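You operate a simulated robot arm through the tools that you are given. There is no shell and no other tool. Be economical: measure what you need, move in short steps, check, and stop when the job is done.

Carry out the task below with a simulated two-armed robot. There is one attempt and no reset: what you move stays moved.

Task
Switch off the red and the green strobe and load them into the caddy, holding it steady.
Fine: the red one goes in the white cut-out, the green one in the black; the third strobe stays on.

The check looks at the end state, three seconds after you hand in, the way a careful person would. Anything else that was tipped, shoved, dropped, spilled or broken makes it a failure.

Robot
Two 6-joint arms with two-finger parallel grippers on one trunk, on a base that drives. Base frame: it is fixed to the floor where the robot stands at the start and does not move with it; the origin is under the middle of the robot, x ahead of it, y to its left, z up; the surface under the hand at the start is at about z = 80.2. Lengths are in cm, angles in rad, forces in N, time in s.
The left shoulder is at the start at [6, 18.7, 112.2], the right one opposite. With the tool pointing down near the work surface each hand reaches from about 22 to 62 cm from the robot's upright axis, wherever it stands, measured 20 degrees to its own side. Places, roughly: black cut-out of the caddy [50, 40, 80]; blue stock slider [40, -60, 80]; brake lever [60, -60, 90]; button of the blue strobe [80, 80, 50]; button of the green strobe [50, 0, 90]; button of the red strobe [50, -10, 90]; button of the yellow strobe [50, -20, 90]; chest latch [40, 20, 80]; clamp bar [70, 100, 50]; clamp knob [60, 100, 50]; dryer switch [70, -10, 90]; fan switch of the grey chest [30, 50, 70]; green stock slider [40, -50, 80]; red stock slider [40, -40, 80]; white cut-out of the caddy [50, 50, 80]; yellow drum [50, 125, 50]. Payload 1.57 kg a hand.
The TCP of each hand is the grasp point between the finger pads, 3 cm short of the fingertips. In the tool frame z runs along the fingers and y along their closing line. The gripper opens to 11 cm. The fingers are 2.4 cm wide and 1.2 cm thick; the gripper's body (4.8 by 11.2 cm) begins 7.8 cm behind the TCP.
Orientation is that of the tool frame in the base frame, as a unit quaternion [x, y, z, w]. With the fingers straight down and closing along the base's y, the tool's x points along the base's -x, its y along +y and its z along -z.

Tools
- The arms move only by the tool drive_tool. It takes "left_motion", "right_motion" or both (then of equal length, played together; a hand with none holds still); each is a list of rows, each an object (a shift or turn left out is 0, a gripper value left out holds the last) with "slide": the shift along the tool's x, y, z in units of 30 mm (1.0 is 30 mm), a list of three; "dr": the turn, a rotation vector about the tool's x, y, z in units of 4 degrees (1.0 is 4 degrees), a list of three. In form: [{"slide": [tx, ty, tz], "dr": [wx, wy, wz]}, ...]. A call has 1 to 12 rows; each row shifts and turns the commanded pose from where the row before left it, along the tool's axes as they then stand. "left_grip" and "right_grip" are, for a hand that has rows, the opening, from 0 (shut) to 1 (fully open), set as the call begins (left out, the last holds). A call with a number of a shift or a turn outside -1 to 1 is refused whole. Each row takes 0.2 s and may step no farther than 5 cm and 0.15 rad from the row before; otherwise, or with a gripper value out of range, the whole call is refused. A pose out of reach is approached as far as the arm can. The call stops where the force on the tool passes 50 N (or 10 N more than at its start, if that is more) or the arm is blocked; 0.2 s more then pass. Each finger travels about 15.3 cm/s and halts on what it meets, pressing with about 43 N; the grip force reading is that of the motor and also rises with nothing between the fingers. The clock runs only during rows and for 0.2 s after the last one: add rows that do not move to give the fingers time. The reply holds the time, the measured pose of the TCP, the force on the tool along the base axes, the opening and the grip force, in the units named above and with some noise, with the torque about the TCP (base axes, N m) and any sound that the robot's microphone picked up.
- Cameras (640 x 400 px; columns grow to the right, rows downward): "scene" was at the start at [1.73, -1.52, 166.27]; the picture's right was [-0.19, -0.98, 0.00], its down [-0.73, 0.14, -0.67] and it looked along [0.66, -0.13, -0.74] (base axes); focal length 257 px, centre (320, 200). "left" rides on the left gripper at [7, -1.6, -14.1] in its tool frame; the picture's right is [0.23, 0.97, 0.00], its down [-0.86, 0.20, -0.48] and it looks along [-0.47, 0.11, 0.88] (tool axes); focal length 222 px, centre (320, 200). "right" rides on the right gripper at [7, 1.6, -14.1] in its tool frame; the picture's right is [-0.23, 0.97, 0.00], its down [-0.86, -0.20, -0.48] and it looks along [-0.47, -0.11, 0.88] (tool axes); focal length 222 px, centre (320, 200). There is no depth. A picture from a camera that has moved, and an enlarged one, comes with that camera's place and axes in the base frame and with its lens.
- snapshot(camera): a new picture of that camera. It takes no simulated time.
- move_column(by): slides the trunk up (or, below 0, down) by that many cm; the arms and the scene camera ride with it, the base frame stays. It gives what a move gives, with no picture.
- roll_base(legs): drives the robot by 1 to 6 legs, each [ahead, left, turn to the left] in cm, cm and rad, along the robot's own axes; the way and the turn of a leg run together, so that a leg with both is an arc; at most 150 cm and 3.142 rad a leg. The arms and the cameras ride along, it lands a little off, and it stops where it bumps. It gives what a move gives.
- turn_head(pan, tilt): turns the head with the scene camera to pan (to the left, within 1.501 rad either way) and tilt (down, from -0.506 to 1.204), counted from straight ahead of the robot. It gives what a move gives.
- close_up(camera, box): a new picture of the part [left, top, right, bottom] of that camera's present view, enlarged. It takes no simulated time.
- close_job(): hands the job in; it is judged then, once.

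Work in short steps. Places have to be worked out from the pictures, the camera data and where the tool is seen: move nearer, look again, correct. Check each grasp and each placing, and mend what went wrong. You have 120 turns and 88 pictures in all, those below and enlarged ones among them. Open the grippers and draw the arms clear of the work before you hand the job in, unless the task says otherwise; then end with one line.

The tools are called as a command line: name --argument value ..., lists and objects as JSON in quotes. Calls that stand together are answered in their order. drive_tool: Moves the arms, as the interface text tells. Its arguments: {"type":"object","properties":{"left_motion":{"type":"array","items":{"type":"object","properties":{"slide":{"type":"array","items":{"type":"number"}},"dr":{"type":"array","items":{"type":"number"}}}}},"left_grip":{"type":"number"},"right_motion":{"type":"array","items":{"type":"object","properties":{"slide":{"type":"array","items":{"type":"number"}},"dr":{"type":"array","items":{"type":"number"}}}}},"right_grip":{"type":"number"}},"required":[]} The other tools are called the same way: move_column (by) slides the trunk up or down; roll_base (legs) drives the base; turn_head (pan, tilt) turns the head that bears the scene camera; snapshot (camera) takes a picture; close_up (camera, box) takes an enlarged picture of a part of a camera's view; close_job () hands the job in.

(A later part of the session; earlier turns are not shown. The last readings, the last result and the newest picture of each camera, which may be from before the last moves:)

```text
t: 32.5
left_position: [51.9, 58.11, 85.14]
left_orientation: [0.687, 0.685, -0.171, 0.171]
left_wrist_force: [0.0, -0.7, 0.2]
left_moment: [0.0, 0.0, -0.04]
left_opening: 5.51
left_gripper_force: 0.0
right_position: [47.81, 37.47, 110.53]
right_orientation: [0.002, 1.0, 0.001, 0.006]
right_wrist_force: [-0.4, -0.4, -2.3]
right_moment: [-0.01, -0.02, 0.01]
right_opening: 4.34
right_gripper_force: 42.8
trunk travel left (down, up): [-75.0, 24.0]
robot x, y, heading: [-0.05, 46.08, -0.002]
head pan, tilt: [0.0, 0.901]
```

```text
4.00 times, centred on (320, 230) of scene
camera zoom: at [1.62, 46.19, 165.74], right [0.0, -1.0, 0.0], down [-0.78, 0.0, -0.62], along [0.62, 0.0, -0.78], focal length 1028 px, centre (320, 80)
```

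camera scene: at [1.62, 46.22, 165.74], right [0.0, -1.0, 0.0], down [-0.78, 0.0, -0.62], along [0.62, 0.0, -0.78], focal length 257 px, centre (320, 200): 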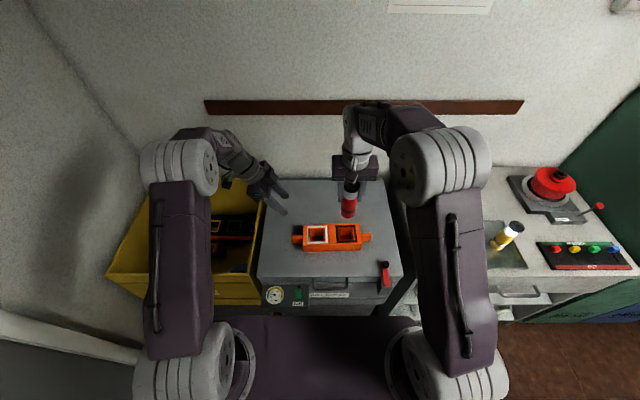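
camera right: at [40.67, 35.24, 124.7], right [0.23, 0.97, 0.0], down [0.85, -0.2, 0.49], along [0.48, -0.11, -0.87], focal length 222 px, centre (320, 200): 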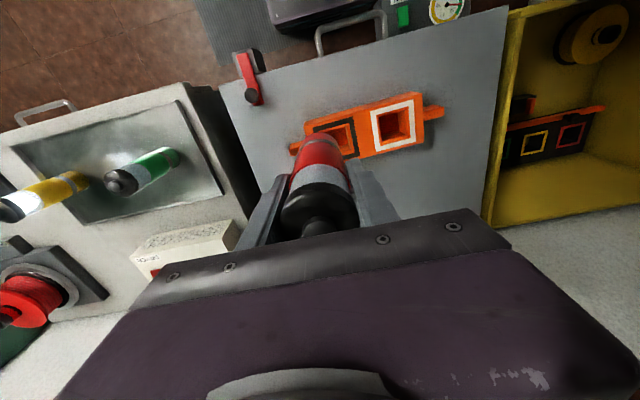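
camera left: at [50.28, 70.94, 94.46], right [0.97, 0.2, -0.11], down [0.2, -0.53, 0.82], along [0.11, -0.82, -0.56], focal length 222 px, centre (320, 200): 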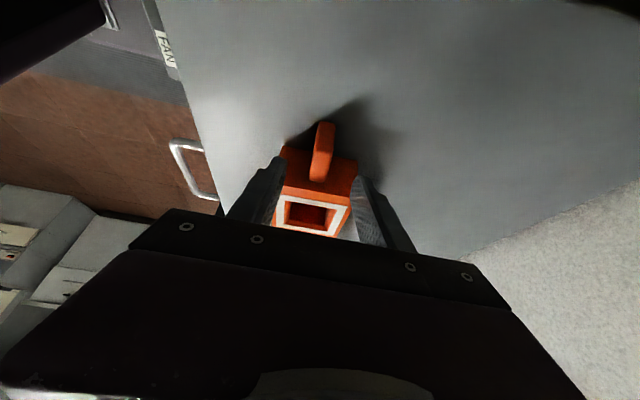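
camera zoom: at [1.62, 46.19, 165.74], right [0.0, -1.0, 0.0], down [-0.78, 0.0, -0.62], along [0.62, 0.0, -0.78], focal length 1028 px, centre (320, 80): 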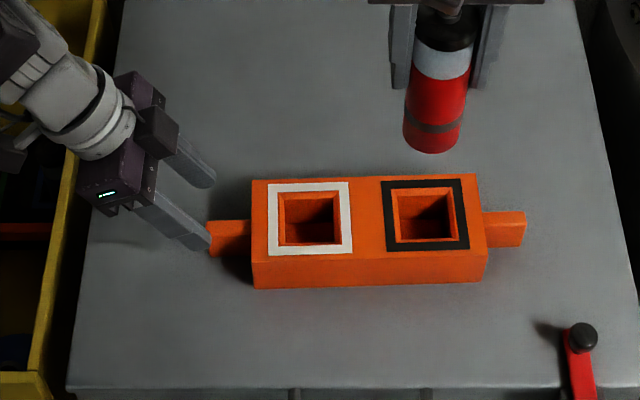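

Tab is centred between the fingers. I go the last 4.8 cm in small steps.

drive_tool --left_motion '[{"slide": [0, 0, 0.5]}, {"slide": [0, 0, 0.5]}, {"slide": [0, 0, 0.3]}, {"slide": [0, 0, 0.2]}]'

snapshot --camera "left"

close_up --camera "scene" --box '[240, 180, 400, 280]'

```text
t: 33.5
left_position: [51.69, 55.92, 81.2]
left_orientation: [0.687, 0.685, -0.171, 0.171]
left_wrist_force: [-0.5, 0.6, -1.1]
left_moment: [0.0, 0.01, 0.02]
left_opening: 5.52
left_gripper_force: 0.0
right_position: [47.89, 37.57, 110.47]
right_orientation: [0.001, 1.0, 0.001, 0.005]
right_wrist_force: [-0.3, 0.4, -2.0]
right_moment: [0.01, -0.01, -0.04]
right_opening: 4.32
right_gripper_force: 42.7
trunk travel left (down, up): [-75.0, 24.0]
robot x, y, heading: [-0.14, 45.93, 0.001]
head pan, tilt: [0.0, 0.901]
```

```text
51 pictures are left
camera left: at [50.28, 68.82, 90.43], right [0.97, 0.2, -0.11], down [0.2, -0.53, 0.82], along [0.1, -0.82, -0.56], focal length 222 px, centre (320, 200)
```

left: 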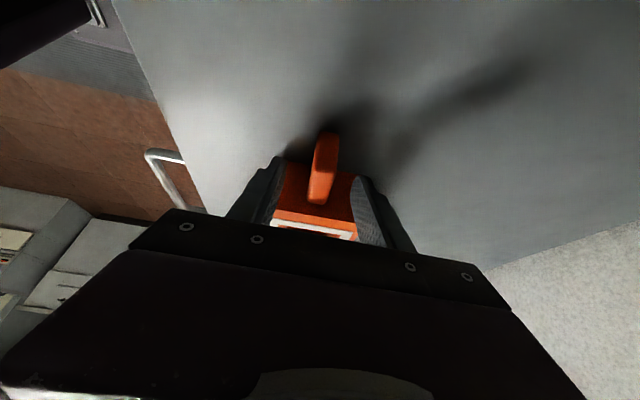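

```text
4.00 times, centred on (320, 230) of scene
camera zoom: at [1.63, 46.15, 165.74], right [0.0, -1.0, 0.0], down [-0.78, 0.0, -0.62], along [0.62, 0.0, -0.78], focal length 1028 px, centre (320, 80)
```

zoom: 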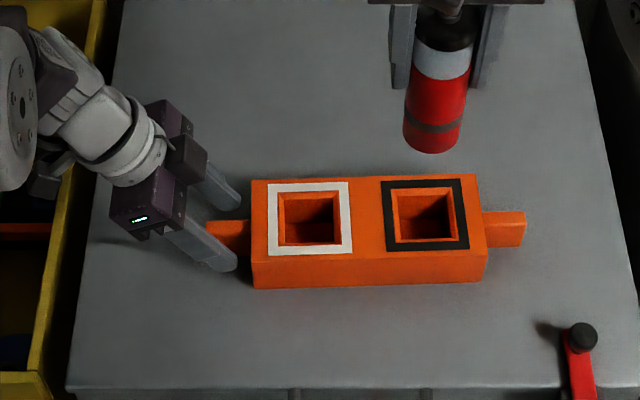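

Fingers straddle the tab. I close partway (2.7 cm) to check the centring before gripping.

drive_tool --left_motion '[{}, {}]' --left_grip 0.25

close_up --camera "left" --box '[240, 110, 400, 210]'

```text
t: 34.1
left_position: [51.81, 55.98, 81.19]
left_orientation: [0.687, 0.685, -0.172, 0.171]
left_wrist_force: [-0.5, -0.9, -0.1]
left_moment: [0.0, -0.01, -0.02]
left_opening: 2.75
left_gripper_force: 0.1
right_position: [47.8, 37.56, 110.5]
right_orientation: [0.001, 1.0, 0.001, 0.006]
right_wrist_force: [0.6, 0.2, -2.7]
right_moment: [0.02, 0.02, 0.03]
right_opening: 4.33
right_gripper_force: 43.0
trunk travel left (down, up): [-75.0, 24.0]
robot x, y, heading: [0.17, 46.75, -0.001]
head pan, tilt: [0.0, 0.901]
```

```text
4.00 times, centred on (320, 160) of left
camera zoom: at [50.28, 68.84, 90.45], right [0.97, 0.2, -0.11], down [0.2, -0.53, 0.82], along [0.11, -0.82, -0.56], focal length 888 px, centre (320, 360)
```

zoom: 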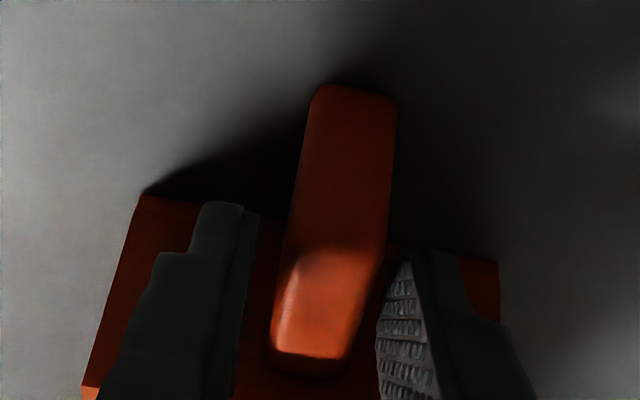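

Centred within about 2 mm; I close on the tab.

drive_tool --left_motion '[{"slide": [0, 0.03, 0]}, {}, {}]' --left_grip 0

close_up --camera "scene" --box '[240, 180, 400, 280]'

```text
t: 34.9
left_position: [51.88, 56.03, 81.32]
left_orientation: [0.688, 0.685, -0.171, 0.17]
left_wrist_force: [0.5, 0.9, 0.3]
left_moment: [-0.19, -0.02, 0.26]
left_opening: 1.8
left_gripper_force: 32.3
right_position: [47.79, 37.36, 110.47]
right_orientation: [0.001, 1.0, 0.001, 0.006]
right_wrist_force: [0.4, 0.1, -2.2]
right_moment: [0.0, 0.01, -0.01]
right_opening: 4.34
right_gripper_force: 42.9
trunk travel left (down, up): [-75.0, 24.0]
robot x, y, heading: [-0.08, 46.18, -0.002]
head pan, tilt: [0.0, 0.901]
```

```text
4.00 times, centred on (320, 230) of scene
camera zoom: at [1.6, 46.15, 165.74], right [0.0, -1.0, 0.0], down [-0.78, 0.0, -0.62], along [0.62, 0.0, -0.78], focal length 1028 px, centre (320, 80)
```

zoom: 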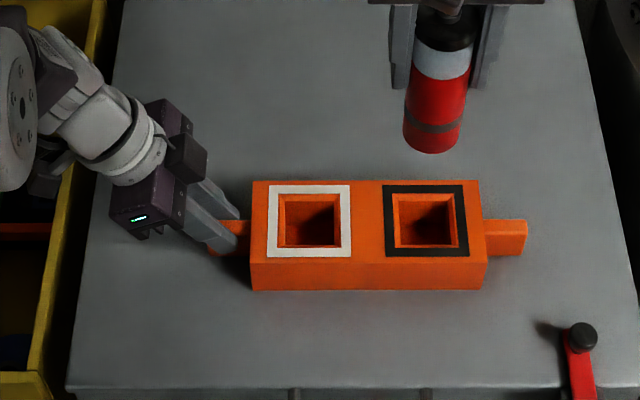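

Caddy is held (1.8 cm) and squared up slightly with the hand. White is now at about (51.6, 47.1). I bring the red strobe above it.

drive_tool --right_motion '[{"slide": [-0.25, 0.8, 0]}, {"slide": [-0.25, 0.8, 0]}, {"slide": [-0.25, 0.8, 0]}, {"slide": [-0.25, 0.8, 0]}, {"slide": [-0.27, 0, 0.8]}, {"slide": [0, 0, 1]}, {"slide": [0, 0, 1]}, {"slide": [0, 0, 1]}]'

close_up --camera "right" --box '[240, 70, 432, 190]'

close_up --camera "scene" --box '[240, 180, 400, 280]'

```text
t: 36.7
left_position: [51.72, 56.08, 81.27]
left_orientation: [0.687, 0.685, -0.171, 0.17]
left_wrist_force: [0.3, 0.5, 0.1]
left_moment: [0.09, 0.08, -0.04]
left_opening: 1.8
left_gripper_force: 31.8
right_position: [51.91, 47.27, 99.11]
right_orientation: [0.001, 1.0, 0.0, 0.005]
right_wrist_force: [0.1, -0.4, -2.2]
right_moment: [-0.02, 0.03, 0.0]
right_opening: 4.33
right_gripper_force: 43.4
trunk travel left (down, up): [-75.0, 24.0]
robot x, y, heading: [-0.16, 46.04, -0.001]
head pan, tilt: [0.0, 0.901]
```

```text
3.33 times, centred on (336, 130) of right
camera zoom: at [44.73, 48.81, 113.32], right [0.23, 0.97, 0.0], down [0.85, -0.2, 0.49], along [0.48, -0.11, -0.87], focal length 740 px, centre (267, 433)
```

zoom: 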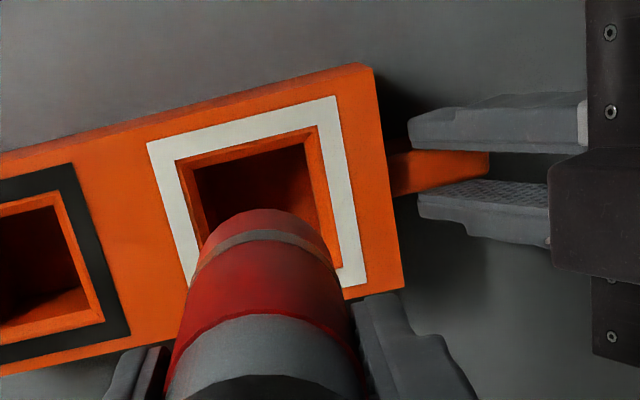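

```text
4.00 times, centred on (320, 230) of scene
camera zoom: at [1.59, 46.19, 165.75], right [0.0, -1.0, 0.0], down [-0.78, 0.0, -0.62], along [0.62, 0.0, -0.78], focal length 1028 px, centre (320, 80)
```

zoom: 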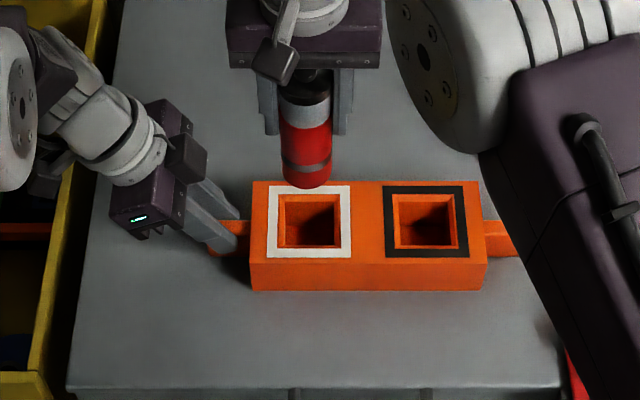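

From the right view, white's centre is (51.8, 46.85); the hand is at (51.9, 47.27). I correct and lower until the strobe bottom is about 1.5 cm above the caddy.

drive_tool --right_motion '[{"slide": [0.04, -0.14, 0.3]}, {"slide": [0, 0, 0.9]}, {"slide": [0, 0, 0.9]}]'

close_up --camera "right" --box '[240, 90, 432, 210]'

close_up --camera "scene" --box '[272, 190, 368, 250]'

```text
t: 37.5
left_position: [51.85, 56.0, 81.21]
left_orientation: [0.687, 0.685, -0.171, 0.171]
left_wrist_force: [-0.9, 0.6, 0.5]
left_moment: [0.04, 0.06, -0.01]
left_opening: 1.76
left_gripper_force: 32.0
right_position: [51.75, 46.71, 92.94]
right_orientation: [0.003, 1.0, 0.001, 0.006]
right_wrist_force: [0.2, 0.6, -1.5]
right_moment: [-0.02, 0.01, -0.01]
right_opening: 4.34
right_gripper_force: 42.9
trunk travel left (down, up): [-75.0, 24.0]
robot x, y, heading: [-0.02, 46.4, -0.003]
head pan, tilt: [0.0, 0.901]
```

```text
3.33 times, centred on (336, 150) of right
camera zoom: at [44.61, 48.3, 107.06], right [0.23, 0.97, 0.0], down [0.85, -0.2, 0.49], along [0.48, -0.11, -0.87], focal length 740 px, centre (267, 367)
```

zoom: 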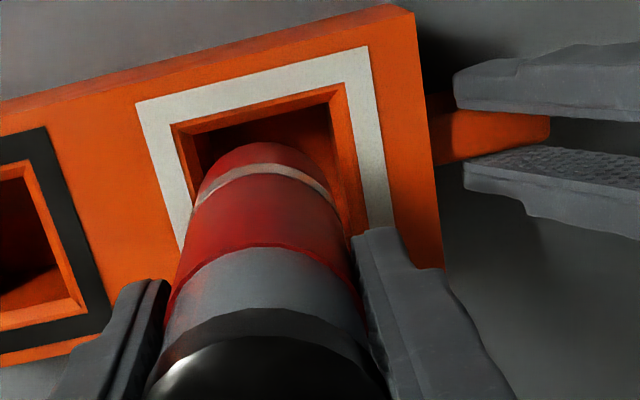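

```text
6.67 times, centred on (320, 220) of scene
camera zoom: at [1.59, 46.18, 165.75], right [0.0, -1.0, 0.0], down [-0.78, 0.0, -0.62], along [0.62, 0.0, -0.78], focal length 1713 px, centre (320, 67)
```

zoom: 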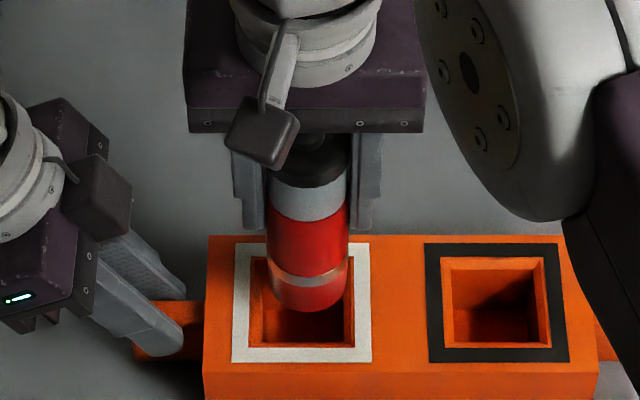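

The strobe's bottom is about 0.35 cm right of the hole centre in y, and x looks good. I correct and lower gently into the cut-out.

drive_tool --right_motion '[{"slide": [0, 0.12, 0]}, {"slide": [0, 0, 0.3]}, {"slide": [0, 0, 0.3]}, {"slide": [0, 0, 0.2]}]'

close_up --camera "right" --box '[240, 90, 432, 210]'

close_up --camera "scene" --box '[272, 190, 368, 250]'

```text
t: 38.5
left_position: [51.87, 55.96, 81.32]
left_orientation: [0.687, 0.685, -0.171, 0.171]
left_wrist_force: [-0.1, 1.3, 0.8]
left_moment: [-0.08, 0.04, 0.08]
left_opening: 1.75
left_gripper_force: 32.7
right_position: [51.7, 47.07, 90.4]
right_orientation: [0.002, 1.0, 0.0, 0.005]
right_wrist_force: [0.9, -0.8, -2.3]
right_moment: [0.01, 0.02, -0.02]
right_opening: 4.32
right_gripper_force: 42.7
trunk travel left (down, up): [-75.0, 24.0]
robot x, y, heading: [0.36, 46.38, -0.004]
head pan, tilt: [0.0, 0.901]
```

```text
3.33 times, centred on (336, 150) of right
camera zoom: at [44.61, 48.7, 104.65], right [0.23, 0.97, 0.0], down [0.85, -0.2, 0.49], along [0.47, -0.11, -0.87], focal length 740 px, centre (267, 367)
```

zoom: 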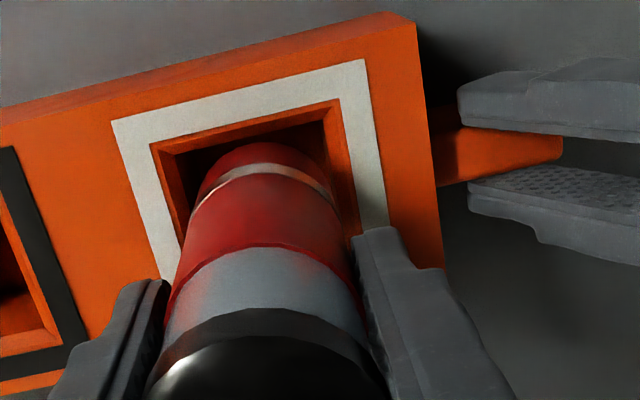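

```text
6.67 times, centred on (320, 220) of scene
camera zoom: at [1.58, 46.18, 165.74], right [0.0, -1.0, 0.0], down [-0.78, 0.0, -0.62], along [0.62, 0.0, -0.78], focal length 1713 px, centre (320, 67)
```

zoom: 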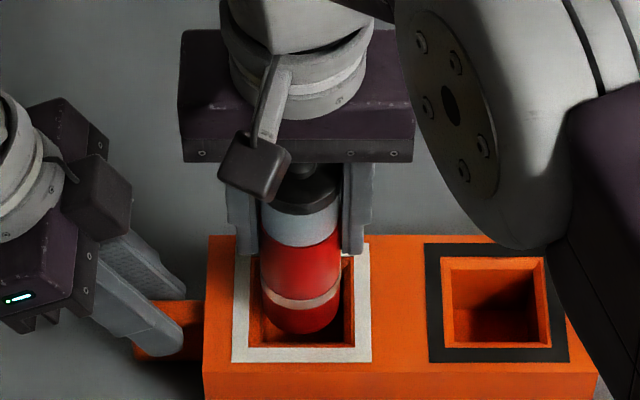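

Well inside the opening with no contact. I continue lowering in small steps and watch the force.

drive_tool --right_motion '[{"slide": [0, 0, 0.2]}, {"slide": [0, 0, 0.2]}, {"slide": [0, 0, 0.2]}]'

close_up --camera "scene" --box '[272, 190, 368, 250]'

```text
t: 39.3
left_position: [51.85, 55.9, 81.09]
left_orientation: [0.687, 0.685, -0.172, 0.171]
left_wrist_force: [-0.9, 0.8, 0.1]
left_moment: [-0.02, 0.02, 0.04]
left_opening: 1.74
left_gripper_force: 32.1
right_position: [51.7, 47.2, 88.79]
right_orientation: [0.002, 1.0, 0.001, 0.005]
right_wrist_force: [0.4, -0.4, -2.2]
right_moment: [0.0, -0.02, -0.01]
right_opening: 4.32
right_gripper_force: 42.7
trunk travel left (down, up): [-75.0, 24.0]
robot x, y, heading: [-0.05, 46.1, -0.008]
head pan, tilt: [0.0, 0.901]
```

```text
6.67 times, centred on (320, 220) of scene
camera zoom: at [1.59, 46.18, 165.74], right [0.0, -1.0, 0.0], down [-0.78, 0.0, -0.62], along [0.62, 0.0, -0.78], focal length 1713 px, centre (320, 67)
```

zoom: 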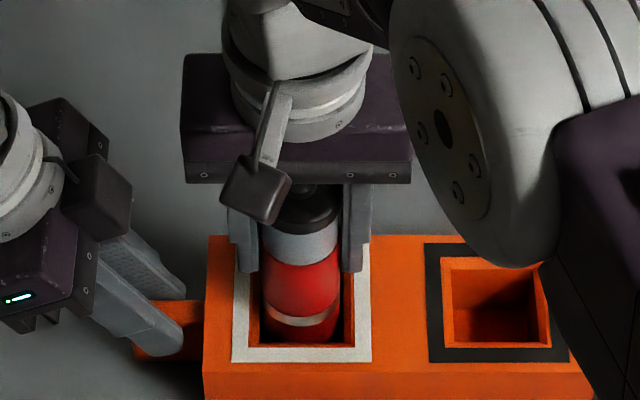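

Still free. I lower on until it touches the floor of the cut-out.

drive_tool --right_motion '[{"slide": [0, 0, 0.15]}, {"slide": [0, 0, 0.15]}, {"slide": [0, 0, 0.15]}, {"slide": [0, 0, 0.1]}]'

close_up --camera "scene" --box '[272, 190, 368, 250]'

```text
t: 40.3
left_position: [51.88, 56.14, 81.34]
left_orientation: [0.687, 0.685, -0.172, 0.171]
left_wrist_force: [0.3, 1.3, 0.3]
left_moment: [-0.02, 0.03, 0.02]
left_opening: 1.77
left_gripper_force: 32.6
right_position: [51.79, 47.14, 87.16]
right_orientation: [0.002, 1.0, 0.001, 0.005]
right_wrist_force: [-0.9, 0.9, -1.7]
right_moment: [0.0, 0.04, -0.03]
right_opening: 4.32
right_gripper_force: 43.5
trunk travel left (down, up): [-75.0, 24.0]
robot x, y, heading: [0.15, 46.24, -0.003]
head pan, tilt: [0.0, 0.901]
```

```text
6.67 times, centred on (320, 220) of scene
camera zoom: at [1.59, 46.18, 165.74], right [0.0, -1.0, 0.0], down [-0.78, 0.0, -0.62], along [0.62, 0.0, -0.78], focal length 1713 px, centre (320, 67)
```

zoom: 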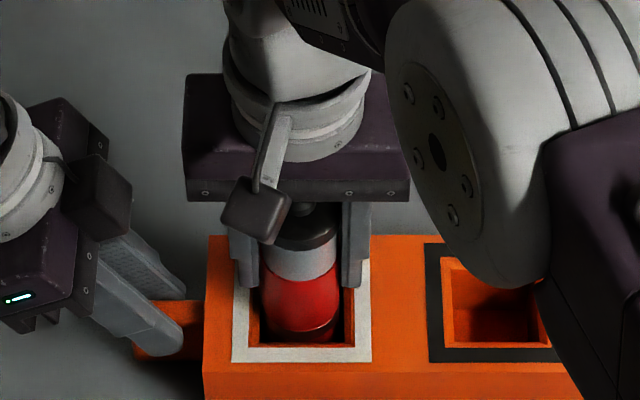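

No contact yet; fingertips are still about 2.5 cm above the caddy. Continue.

drive_tool --right_motion '[{"slide": [0, 0, 0.1]}, {"slide": [0, 0, 0.1]}, {"slide": [0, 0, 0.1]}, {"slide": [0, 0, 0.1]}]'

```text
t: 41.3
left_position: [51.76, 56.06, 81.17]
left_orientation: [0.687, 0.685, -0.171, 0.17]
left_wrist_force: [-0.1, 0.6, 0.9]
left_moment: [0.02, -0.03, 0.04]
left_opening: 1.81
left_gripper_force: 32.5
right_position: [51.84, 47.05, 85.94]
right_orientation: [0.002, 1.0, 0.001, 0.005]
right_wrist_force: [-0.3, 0.2, -2.5]
right_moment: [-0.04, -0.01, 0.0]
right_opening: 4.32
right_gripper_force: 43.1
trunk travel left (down, up): [-75.0, 24.0]
robot x, y, heading: [-0.21, 46.47, -0.005]
head pan, tilt: [0.0, 0.901]
```

Still hanging free; I look at fingertip clearance to the caddy.

close_up --camera "scene" --box '[272, 190, 368, 250]'

close_up --camera "right" --box '[240, 90, 432, 210]'

```text
6.67 times, centred on (320, 220) of scene
camera zoom: at [1.59, 46.18, 165.74], right [0.0, -1.0, 0.0], down [-0.78, 0.0, -0.62], along [0.62, 0.0, -0.78], focal length 1713 px, centre (320, 67)
```

zoom: 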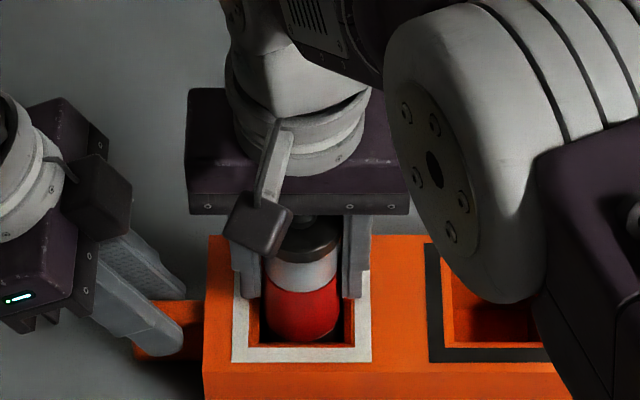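

```text
3.33 times, centred on (336, 150) of right
camera zoom: at [44.67, 48.68, 100.0], right [0.23, 0.97, 0.0], down [0.85, -0.2, 0.49], along [0.47, -0.11, -0.87], focal length 740 px, centre (267, 367)
```

zoom: 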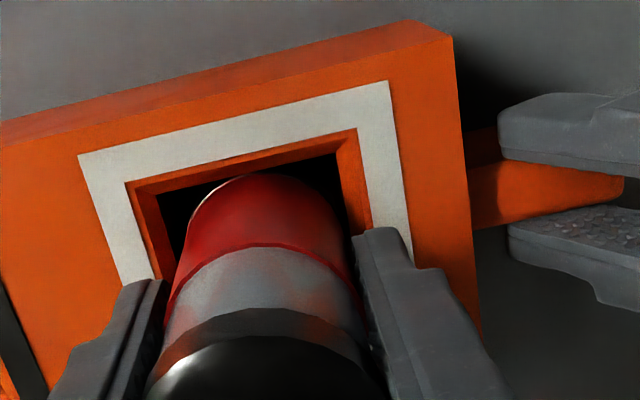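

About 1.4 cm of finger room is left; I lower in fine steps until contact.

drive_tool --right_motion '[{"slide": [0, 0, 0.1]}, {"slide": [0, 0, 0.1]}, {"slide": [0, 0, 0.05]}]'

```text
t: 42.1
left_position: [51.76, 56.1, 81.18]
left_orientation: [0.687, 0.685, -0.171, 0.171]
left_wrist_force: [6.3, -1.2, -15.0]
left_moment: [-0.55, -0.05, 0.39]
left_opening: 1.77
left_gripper_force: 32.5
right_position: [51.77, 47.25, 85.36]
right_orientation: [0.001, 1.0, 0.001, 0.006]
right_wrist_force: [-9.0, -1.0, 27.8]
right_moment: [-0.34, 0.75, 0.01]
right_opening: 4.32
right_gripper_force: 43.1
trunk travel left (down, up): [-75.0, 24.0]
robot x, y, heading: [0.07, 46.04, -0.002]
head pan, tilt: [0.0, 0.901]
```

Floor reached (28 N). I ease up 2 mm, then open the gripper moderately.

drive_tool --right_motion '[{"slide": [0, 0, -0.06]}, {}]'

drive_tool --right_motion '[{}, {}]' --right_grip 0.58

close_up --camera "right" --box '[200, 70, 440, 220]'

```text
t: 42.7
left_position: [51.78, 56.06, 81.19]
left_orientation: [0.689, 0.683, -0.172, 0.17]
left_wrist_force: [2.5, -1.1, -11.9]
left_moment: [1.02, -0.05, 0.28]
left_opening: 1.77
left_gripper_force: 32.3
right_position: [51.74, 47.07, 85.34]
right_orientation: [0.002, 1.0, 0.002, 0.007]
right_wrist_force: [-3.8, 0.7, 19.7]
right_moment: [-0.09, 0.33, -0.01]
right_opening: 4.32
right_gripper_force: 42.9
trunk travel left (down, up): [-75.0, 24.0]
robot x, y, heading: [-0.23, 46.42, -0.01]
head pan, tilt: [0.0, 0.901]
```

```text
t: 43.3
left_position: [51.86, 56.02, 81.22]
left_orientation: [0.687, 0.685, -0.171, 0.17]
left_wrist_force: [1.2, -0.4, -0.2]
left_moment: [0.52, -0.01, -0.01]
left_opening: 1.75
left_gripper_force: 32.8
right_position: [51.85, 47.11, 85.17]
right_orientation: [0.002, 1.0, 0.0, 0.005]
right_wrist_force: [0.1, 0.1, -0.1]
right_moment: [0.01, -0.01, 0.01]
right_opening: 6.39
right_gripper_force: 0.1
trunk travel left (down, up): [-75.0, 24.0]
robot x, y, heading: [-0.07, 46.33, -0.006]
head pan, tilt: [0.0, 0.901]
```

```text
2.67 times, centred on (320, 145) of right
camera zoom: at [44.68, 48.69, 99.41], right [0.23, 0.97, 0.0], down [0.85, -0.2, 0.49], along [0.47, -0.11, -0.87], focal length 592 px, centre (320, 347)
```

zoom: 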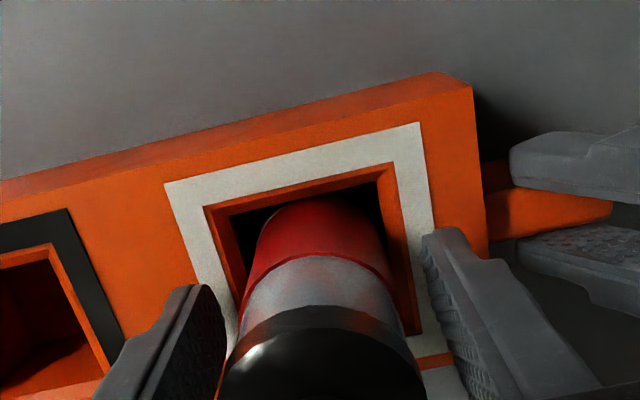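

Strobe is released and seated in the white cut-out. I lift the right hand straight up and check.

drive_tool --right_motion '[{"slide": [0, 0, -0.5]}, {"slide": [0, 0, -1]}, {"slide": [0, 0, -1]}, {"slide": [0, 0, -1]}, {"slide": [0, 0, -1]}, {"slide": [0, 0, -1]}, {"slide": [0, 0, -1]}, {"slide": [0, 0, -0.5]}]'

close_up --camera "scene" --box '[240, 180, 400, 280]'

```text
t: 45.1
left_position: [51.78, 55.96, 81.25]
left_orientation: [0.687, 0.685, -0.171, 0.171]
left_wrist_force: [1.5, -0.3, -0.4]
left_moment: [-0.19, -0.02, 0.26]
left_opening: 1.74
left_gripper_force: 32.7
right_position: [51.38, 47.06, 106.37]
right_orientation: [0.002, 1.0, 0.001, 0.005]
right_wrist_force: [-0.3, -0.2, 0.5]
right_moment: [0.02, 0.0, 0.0]
right_opening: 6.39
right_gripper_force: 0.1
trunk travel left (down, up): [-75.0, 24.0]
robot x, y, heading: [0.37, 46.06, 0.001]
head pan, tilt: [0.0, 0.901]
```

```text
4.00 times, centred on (320, 230) of scene
camera zoom: at [1.59, 46.15, 165.74], right [0.0, -1.0, 0.0], down [-0.78, 0.0, -0.62], along [0.62, 0.0, -0.78], focal length 1028 px, centre (320, 80)
```

zoom: 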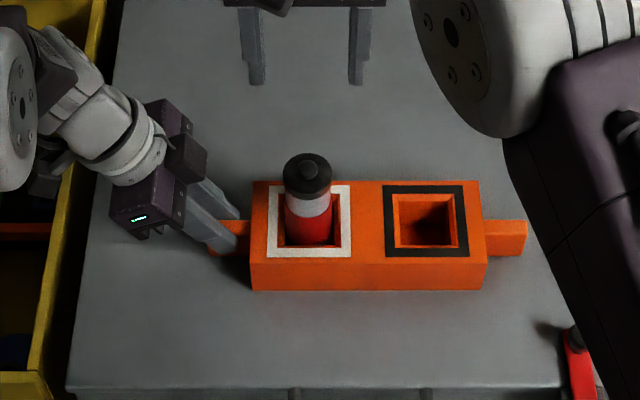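

Red stands upright in the white cut-out. I keep the left hold and bring the right hand over to green (about (48.0, 2.0)).

drive_tool --right_motion '[{"slide": [0.1, -1, 0]}, {"slide": [0.1, -1, 0]}, {"slide": [0.1, -1, 0]}, {"slide": [0.1, -1, 0]}, {"slide": [0.1, -1, 0]}, {"slide": [0.1, -1, 0]}, {"slide": [0.1, -1, 0]}, {"slide": [0.1, -1, 0]}, {"slide": [0.1, -1, 0]}, {"slide": [0.1, -1, 0]}, {"slide": [0.1, -1, 0]}, {"slide": [0.03, -1, 0]}]' --right_grip 0.75

drive_tool --right_motion '[{"slide": [0, -1, 0]}, {"slide": [0, -1, 0]}, {"slide": [0, -1, 0]}]'

close_up --camera "right" --box '[160, 20, 480, 220]'

```text
t: 47.7
left_position: [51.89, 56.07, 81.27]
left_orientation: [0.687, 0.685, -0.171, 0.17]
left_wrist_force: [-1.4, -1.5, 0.3]
left_moment: [0.32, -0.1, 0.1]
left_opening: 1.74
left_gripper_force: 31.9
right_position: [48.1, 11.14, 106.18]
right_orientation: [0.002, 1.0, 0.001, 0.005]
right_wrist_force: [0.0, 0.8, 0.0]
right_moment: [0.01, 0.01, -0.01]
right_opening: 8.26
right_gripper_force: 0.0
trunk travel left (down, up): [-75.0, 24.0]
robot x, y, heading: [0.08, 46.38, -0.002]
head pan, tilt: [0.0, 0.901]
```

```text
t: 48.5
left_position: [51.78, 55.97, 81.14]
left_orientation: [0.687, 0.685, -0.172, 0.17]
left_wrist_force: [-1.0, -1.7, 0.1]
left_moment: [0.39, -0.08, 0.09]
left_opening: 1.76
left_gripper_force: 32.0
right_position: [48.04, 2.05, 106.15]
right_orientation: [0.001, 1.0, 0.001, 0.005]
right_wrist_force: [-0.3, 0.5, -0.2]
right_moment: [-0.01, -0.01, 0.0]
right_opening: 8.25
right_gripper_force: 0.0
trunk travel left (down, up): [-75.0, 24.0]
robot x, y, heading: [0.17, 46.42, -0.003]
head pan, tilt: [0.0, 0.901]
```

```text
2.00 times, centred on (320, 120) of right
camera zoom: at [40.89, 3.57, 120.29], right [0.23, 0.97, 0.0], down [0.85, -0.2, 0.49], along [0.48, -0.11, -0.87], focal length 444 px, centre (320, 360)
```

zoom: 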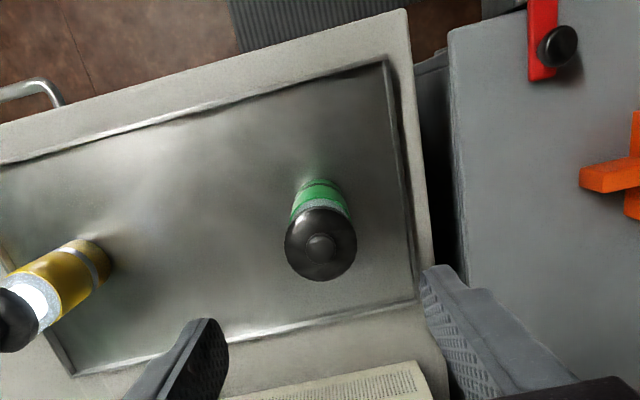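

Reach is fine and green is centred at (47.9, 2.1). I go down and look before closing.

drive_tool --right_motion '[{"slide": [0, 0, 1]}, {"slide": [0, 0, 1]}, {"slide": [0, 0, 1]}, {"slide": [0, 0, 1]}, {"slide": [0, 0, 1]}, {"slide": [0, 0, 0.5]}]'

snapshot --camera "right"

```text
t: 49.9
left_position: [51.86, 56.04, 81.37]
left_orientation: [0.687, 0.685, -0.172, 0.171]
left_wrist_force: [-0.4, 0.0, -0.4]
left_moment: [0.17, 0.06, -0.05]
left_opening: 1.76
left_gripper_force: 32.5
right_position: [48.24, 2.07, 89.61]
right_orientation: [0.002, 1.0, 0.001, 0.004]
right_wrist_force: [-0.1, -0.6, 0.5]
right_moment: [-0.01, -0.03, -0.02]
right_opening: 8.25
right_gripper_force: 0.2
trunk travel left (down, up): [-75.0, 24.0]
robot x, y, heading: [0.32, 46.18, -0.0]
head pan, tilt: [0.0, 0.901]
```

```text
34 pictures are left
camera right: at [41.13, 3.65, 103.78], right [0.23, 0.97, 0.0], down [0.85, -0.2, 0.49], along [0.48, -0.11, -0.87], focal length 222 px, centre (320, 200)
```

right: 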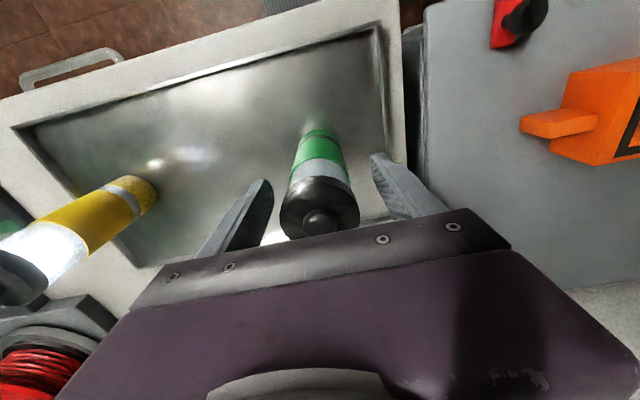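

Slight 2 mm correction toward the robot, then close.

drive_tool --right_motion '[{"slide": [0.08, 0, 0]}]'

drive_tool --right_motion '[{}, {}, {}, {}]' --right_grip 0

drive_tool --right_motion '[{"slide": [0, 0, -0.3]}, {"slide": [0, 0, -0.7]}, {"slide": [0, 0, -1]}, {"slide": [0, 0, -1]}, {"slide": [0, 0, -1]}, {"slide": [0, 0, -1]}, {"slide": [0, 0, -1]}, {"slide": [0, 0, -1]}]'

snapshot --camera "right"

```text
t: 50.3
left_position: [51.93, 56.04, 81.24]
left_orientation: [0.688, 0.684, -0.171, 0.17]
left_wrist_force: [-0.2, 1.0, 1.0]
left_moment: [0.03, 0.0, -0.02]
left_opening: 1.77
left_gripper_force: 32.9
right_position: [47.96, 2.0, 89.75]
right_orientation: [0.002, 1.0, 0.001, 0.005]
right_wrist_force: [-0.3, 0.0, 0.6]
right_moment: [0.01, 0.02, 0.01]
right_opening: 8.25
right_gripper_force: 0.1
trunk travel left (down, up): [-75.0, 24.0]
robot x, y, heading: [0.21, 46.42, -0.002]
head pan, tilt: [0.0, 0.901]
```

```text
t: 51.3
left_position: [51.85, 55.99, 81.28]
left_orientation: [0.687, 0.685, -0.172, 0.171]
left_wrist_force: [-0.2, 1.4, 0.2]
left_moment: [-0.04, -0.02, -0.03]
left_opening: 1.74
left_gripper_force: 32.7
right_position: [47.94, 2.13, 89.67]
right_orientation: [0.002, 1.0, 0.001, 0.005]
right_wrist_force: [0.8, -0.3, 0.3]
right_moment: [-0.05, -0.03, -0.01]
right_opening: 4.33
right_gripper_force: 43.1
trunk travel left (down, up): [-75.0, 24.0]
robot x, y, heading: [-0.46, 46.17, -0.004]
head pan, tilt: [0.0, 0.901]
```

```text
t: 53.1
left_position: [52.0, 56.04, 81.19]
left_orientation: [0.688, 0.685, -0.171, 0.171]
left_wrist_force: [-0.2, 1.8, 0.6]
left_moment: [-0.05, -0.06, -0.03]
left_opening: 1.76
left_gripper_force: 32.2
right_position: [47.89, 2.21, 110.55]
right_orientation: [0.001, 1.0, 0.001, 0.005]
right_wrist_force: [1.1, 0.6, -2.8]
right_moment: [0.0, 0.03, -0.01]
right_opening: 4.35
right_gripper_force: 43.4
trunk travel left (down, up): [-75.0, 24.0]
robot x, y, heading: [0.33, 45.85, -0.007]
head pan, tilt: [0.0, 0.901]
```

```text
33 pictures are left
camera right: at [40.69, 3.72, 124.83], right [0.23, 0.97, 0.0], down [0.85, -0.2, 0.49], along [0.47, -0.11, -0.87], focal length 222 px, centre (320, 200)
```

right: 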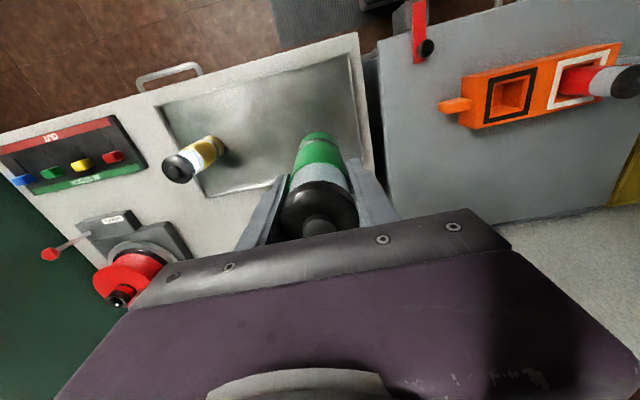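

Green held. Black is 11 cm right of white, so its target is (51.75, 36.15). I carry green there at height, then lower to just above it.

drive_tool --right_motion '[{"slide": [-0.11, 0.95, 0]}, {"slide": [-0.11, 0.95, 0]}, {"slide": [-0.11, 0.95, 0]}, {"slide": [-0.11, 0.95, 0]}, {"slide": [-0.11, 0.95, 0]}, {"slide": [-0.11, 0.95, 0]}, {"slide": [-0.11, 0.95, 0]}, {"slide": [-0.11, 0.95, 0]}, {"slide": [-0.11, 0.95, 0]}, {"slide": [-0.11, 0.95, 0]}, {"slide": [-0.11, 0.95, 0]}, {"slide": [-0.08, 0.85, 0]}]'

drive_tool --right_motion '[{"slide": [0, 0, 1]}, {"slide": [0, 0, 1]}, {"slide": [0, 0, 1]}, {"slide": [0, 0, 1]}, {"slide": [0, 0, 1]}, {"slide": [0, 0, 0.8]}]'

close_up --camera "scene" --box '[288, 190, 384, 250]'

close_up --camera "right" --box '[240, 90, 432, 210]'

```text
t: 55.7
left_position: [51.77, 55.93, 81.27]
left_orientation: [0.687, 0.685, -0.171, 0.17]
left_wrist_force: [-0.5, -0.2, 1.2]
left_moment: [-0.17, 0.05, -0.11]
left_opening: 1.74
left_gripper_force: 31.9
right_position: [51.69, 35.99, 110.83]
right_orientation: [0.002, 1.0, 0.001, 0.005]
right_wrist_force: [0.0, 0.6, -1.0]
right_moment: [-0.01, -0.03, 0.03]
right_opening: 4.36
right_gripper_force: 43.1
trunk travel left (down, up): [-75.0, 24.0]
robot x, y, heading: [-0.41, 46.38, -0.004]
head pan, tilt: [0.0, 0.901]
```

```text
t: 57.1
left_position: [51.79, 56.06, 81.25]
left_orientation: [0.688, 0.685, -0.171, 0.17]
left_wrist_force: [-0.9, 1.5, 0.7]
left_moment: [0.17, 0.09, -0.02]
left_opening: 1.79
left_gripper_force: 32.2
right_position: [52.0, 35.93, 93.47]
right_orientation: [0.002, 1.0, 0.001, 0.005]
right_wrist_force: [-0.2, 0.4, -2.4]
right_moment: [-0.02, -0.02, 0.01]
right_opening: 4.33
right_gripper_force: 43.0
trunk travel left (down, up): [-75.0, 24.0]
robot x, y, heading: [0.07, 46.37, -0.005]
head pan, tilt: [0.0, 0.901]
```

```text
6.67 times, centred on (336, 220) of scene
camera zoom: at [1.58, 46.17, 165.75], right [0.0, -1.0, 0.0], down [-0.78, 0.0, -0.62], along [0.62, 0.0, -0.78], focal length 1713 px, centre (213, 67)
```

zoom: 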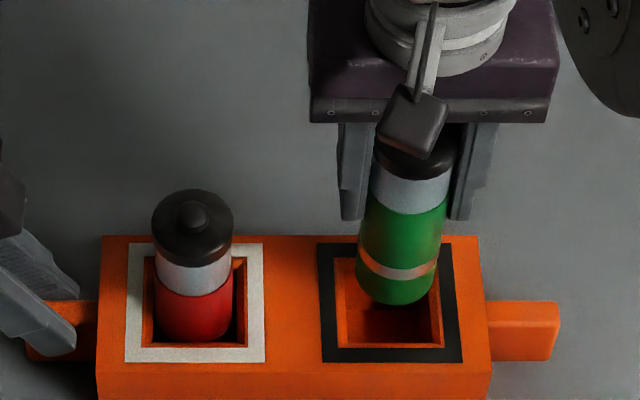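

```text
3.33 times, centred on (336, 150) of right
camera zoom: at [44.82, 37.57, 107.55], right [0.23, 0.97, 0.0], down [0.85, -0.2, 0.49], along [0.47, -0.11, -0.87], focal length 740 px, centre (267, 367)
```

zoom: 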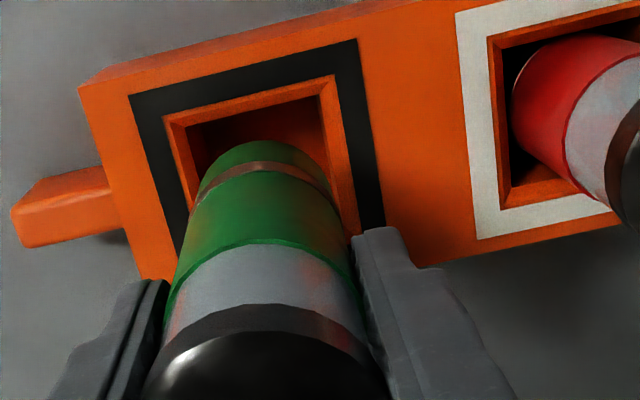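

Aligned within 2 mm; I nudge +0.15 in y and -0.2 in x and lower into the opening.

drive_tool --right_motion '[{"slide": [0.06, 0.06, 0]}, {"slide": [0, 0, 0.4]}, {"slide": [0, 0, 0.3]}, {"slide": [0, 0, 0.3]}]'

close_up --camera "scene" --box '[288, 190, 384, 250]'

close_up --camera "right" --box '[240, 90, 432, 210]'

```text
t: 58.1
left_position: [51.79, 56.03, 81.14]
left_orientation: [0.687, 0.685, -0.171, 0.171]
left_wrist_force: [0.1, 1.3, 0.8]
left_moment: [0.07, 0.02, -0.02]
left_opening: 1.76
left_gripper_force: 32.3
right_position: [51.82, 36.2, 90.39]
right_orientation: [0.002, 1.0, 0.001, 0.006]
right_wrist_force: [0.1, -0.1, -2.3]
right_moment: [0.0, -0.02, 0.03]
right_opening: 4.36
right_gripper_force: 43.4
trunk travel left (down, up): [-75.0, 24.0]
robot x, y, heading: [0.28, 46.32, -0.003]
head pan, tilt: [0.0, 0.901]
```

```text
6.67 times, centred on (336, 220) of scene
camera zoom: at [1.58, 46.18, 165.74], right [0.0, -1.0, 0.0], down [-0.78, 0.0, -0.62], along [0.62, 0.0, -0.78], focal length 1713 px, centre (213, 67)
```

zoom: 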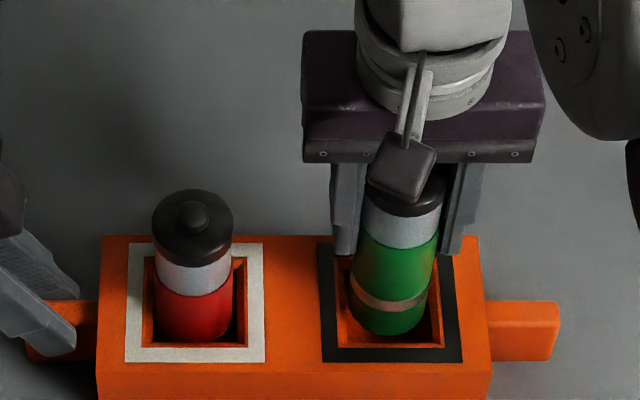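

```text
3.33 times, centred on (336, 150) of right
camera zoom: at [44.65, 37.79, 104.5], right [0.23, 0.97, 0.0], down [0.85, -0.2, 0.49], along [0.47, -0.11, -0.87], focal length 740 px, centre (267, 367)
```

zoom: 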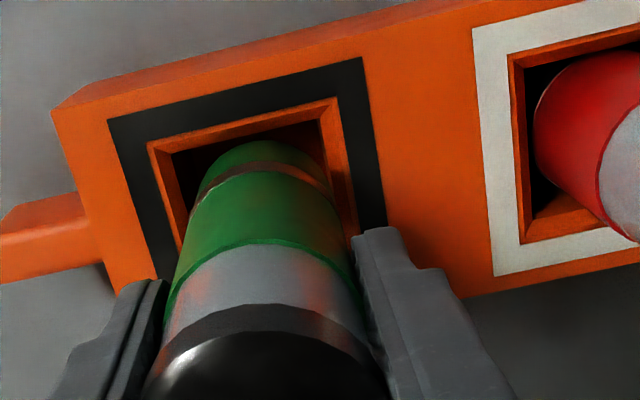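

Aligned as the red one was. I lower in small steps toward z about 85.6, watching the force.

drive_tool --right_motion '[{"slide": [0, 0, 0.2]}, {"slide": [0, 0, 0.2]}, {"slide": [0, 0, 0.2]}, {"slide": [0, 0, 0.2]}, {"slide": [0, 0, 0.2]}, {"slide": [0, 0, 0.2]}, {"slide": [0, 0, 0.15]}]'

```text
t: 59.7
left_position: [51.82, 56.08, 81.32]
left_orientation: [0.687, 0.685, -0.172, 0.171]
left_wrist_force: [-0.8, 0.6, 1.2]
left_moment: [0.0, 0.03, 0.02]
left_opening: 1.74
left_gripper_force: 31.8
right_position: [51.91, 36.13, 86.33]
right_orientation: [0.001, 1.0, 0.002, 0.007]
right_wrist_force: [0.3, -0.2, -2.3]
right_moment: [-0.03, 0.0, 0.03]
right_opening: 4.33
right_gripper_force: 42.6
trunk travel left (down, up): [-75.0, 24.0]
robot x, y, heading: [0.03, 46.16, -0.005]
head pan, tilt: [0.0, 0.901]
```

Still free; the floor should come at about 85.5.

drive_tool --right_motion '[{"slide": [0, 0, 0.1]}, {"slide": [0, 0, 0.1]}, {"slide": [0, 0, 0.05]}]'

```text
t: 60.5
left_position: [51.82, 56.08, 81.19]
left_orientation: [0.687, 0.685, -0.172, 0.171]
left_wrist_force: [0.0, 1.4, 1.4]
left_moment: [0.02, 0.03, 0.02]
left_opening: 1.77
left_gripper_force: 32.3
right_position: [51.76, 36.3, 85.6]
right_orientation: [0.001, 1.0, 0.001, 0.006]
right_wrist_force: [0.1, -0.6, -2.3]
right_moment: [0.03, 0.01, 0.01]
right_opening: 4.32
right_gripper_force: 43.0
trunk travel left (down, up): [-75.0, 24.0]
robot x, y, heading: [0.23, 46.0, -0.006]
head pan, tilt: [0.0, 0.901]
```

A millimetre or two more to touch.

drive_tool --right_motion '[{"slide": [0, 0, 0.05]}, {"slide": [0, 0, 0.03]}]'

```text
t: 61.1
left_position: [51.82, 56.11, 81.22]
left_orientation: [0.688, 0.684, -0.172, 0.171]
left_wrist_force: [2.3, -0.8, -3.2]
left_moment: [-0.02, -0.05, 0.27]
left_opening: 1.75
left_gripper_force: 32.5
right_position: [51.86, 36.11, 85.49]
right_orientation: [0.002, 1.0, 0.001, 0.006]
right_wrist_force: [-3.7, 1.1, 11.1]
right_moment: [-0.17, 0.36, -0.01]
right_opening: 4.35
right_gripper_force: 43.1
trunk travel left (down, up): [-75.0, 24.0]
robot x, y, heading: [0.05, 45.77, -0.002]
head pan, tilt: [0.0, 0.901]
```

Light contact with the floor of the cut-out. I release and lift straight up, then look.

drive_tool --right_motion '[{}, {}]' --right_grip 0.58

drive_tool --right_motion '[{"slide": [0, 0, -0.3]}, {"slide": [0, 0, -0.7]}, {"slide": [0, 0, -1]}, {"slide": [0, 0, -1]}, {"slide": [0, 0, -1]}, {"slide": [0, 0, -1]}, {"slide": [0, 0, -1]}, {"slide": [0, 0, -1]}, {"slide": [0, 0, -1]}]'

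close_up --camera "scene" --box '[240, 180, 400, 280]'

```text
t: 61.7
left_position: [51.83, 55.95, 81.27]
left_orientation: [0.687, 0.685, -0.171, 0.171]
left_wrist_force: [-1.0, -0.4, -0.8]
left_moment: [0.09, 0.04, -0.06]
left_opening: 1.77
left_gripper_force: 32.6
right_position: [51.83, 36.11, 85.38]
right_orientation: [0.002, 1.0, 0.001, 0.004]
right_wrist_force: [0.5, -0.8, 0.0]
right_moment: [-0.01, -0.02, 0.03]
right_opening: 6.4
right_gripper_force: 0.0
trunk travel left (down, up): [-75.0, 24.0]
robot x, y, heading: [-0.16, 46.27, -0.003]
head pan, tilt: [0.0, 0.901]
```

```text
t: 63.7
left_position: [51.76, 55.93, 81.25]
left_orientation: [0.687, 0.685, -0.171, 0.171]
left_wrist_force: [-0.7, 0.7, 0.1]
left_moment: [-0.01, -0.02, 0.02]
left_opening: 1.74
left_gripper_force: 32.5
right_position: [51.48, 36.15, 109.42]
right_orientation: [0.002, 1.0, 0.002, 0.006]
right_wrist_force: [-0.7, -0.2, 0.6]
right_moment: [0.0, 0.01, 0.01]
right_opening: 6.37
right_gripper_force: 0.1
trunk travel left (down, up): [-75.0, 24.0]
robot x, y, heading: [0.1, 46.4, -0.001]
head pan, tilt: [0.0, 0.901]
```

```text
4.00 times, centred on (320, 230) of scene
camera zoom: at [1.56, 46.19, 165.74], right [0.0, -1.0, 0.0], down [-0.78, 0.0, -0.62], along [0.62, 0.0, -0.78], focal length 1028 px, centre (320, 80)
```

zoom: 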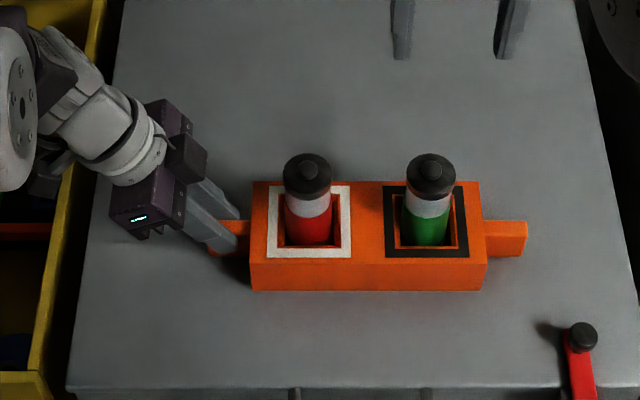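

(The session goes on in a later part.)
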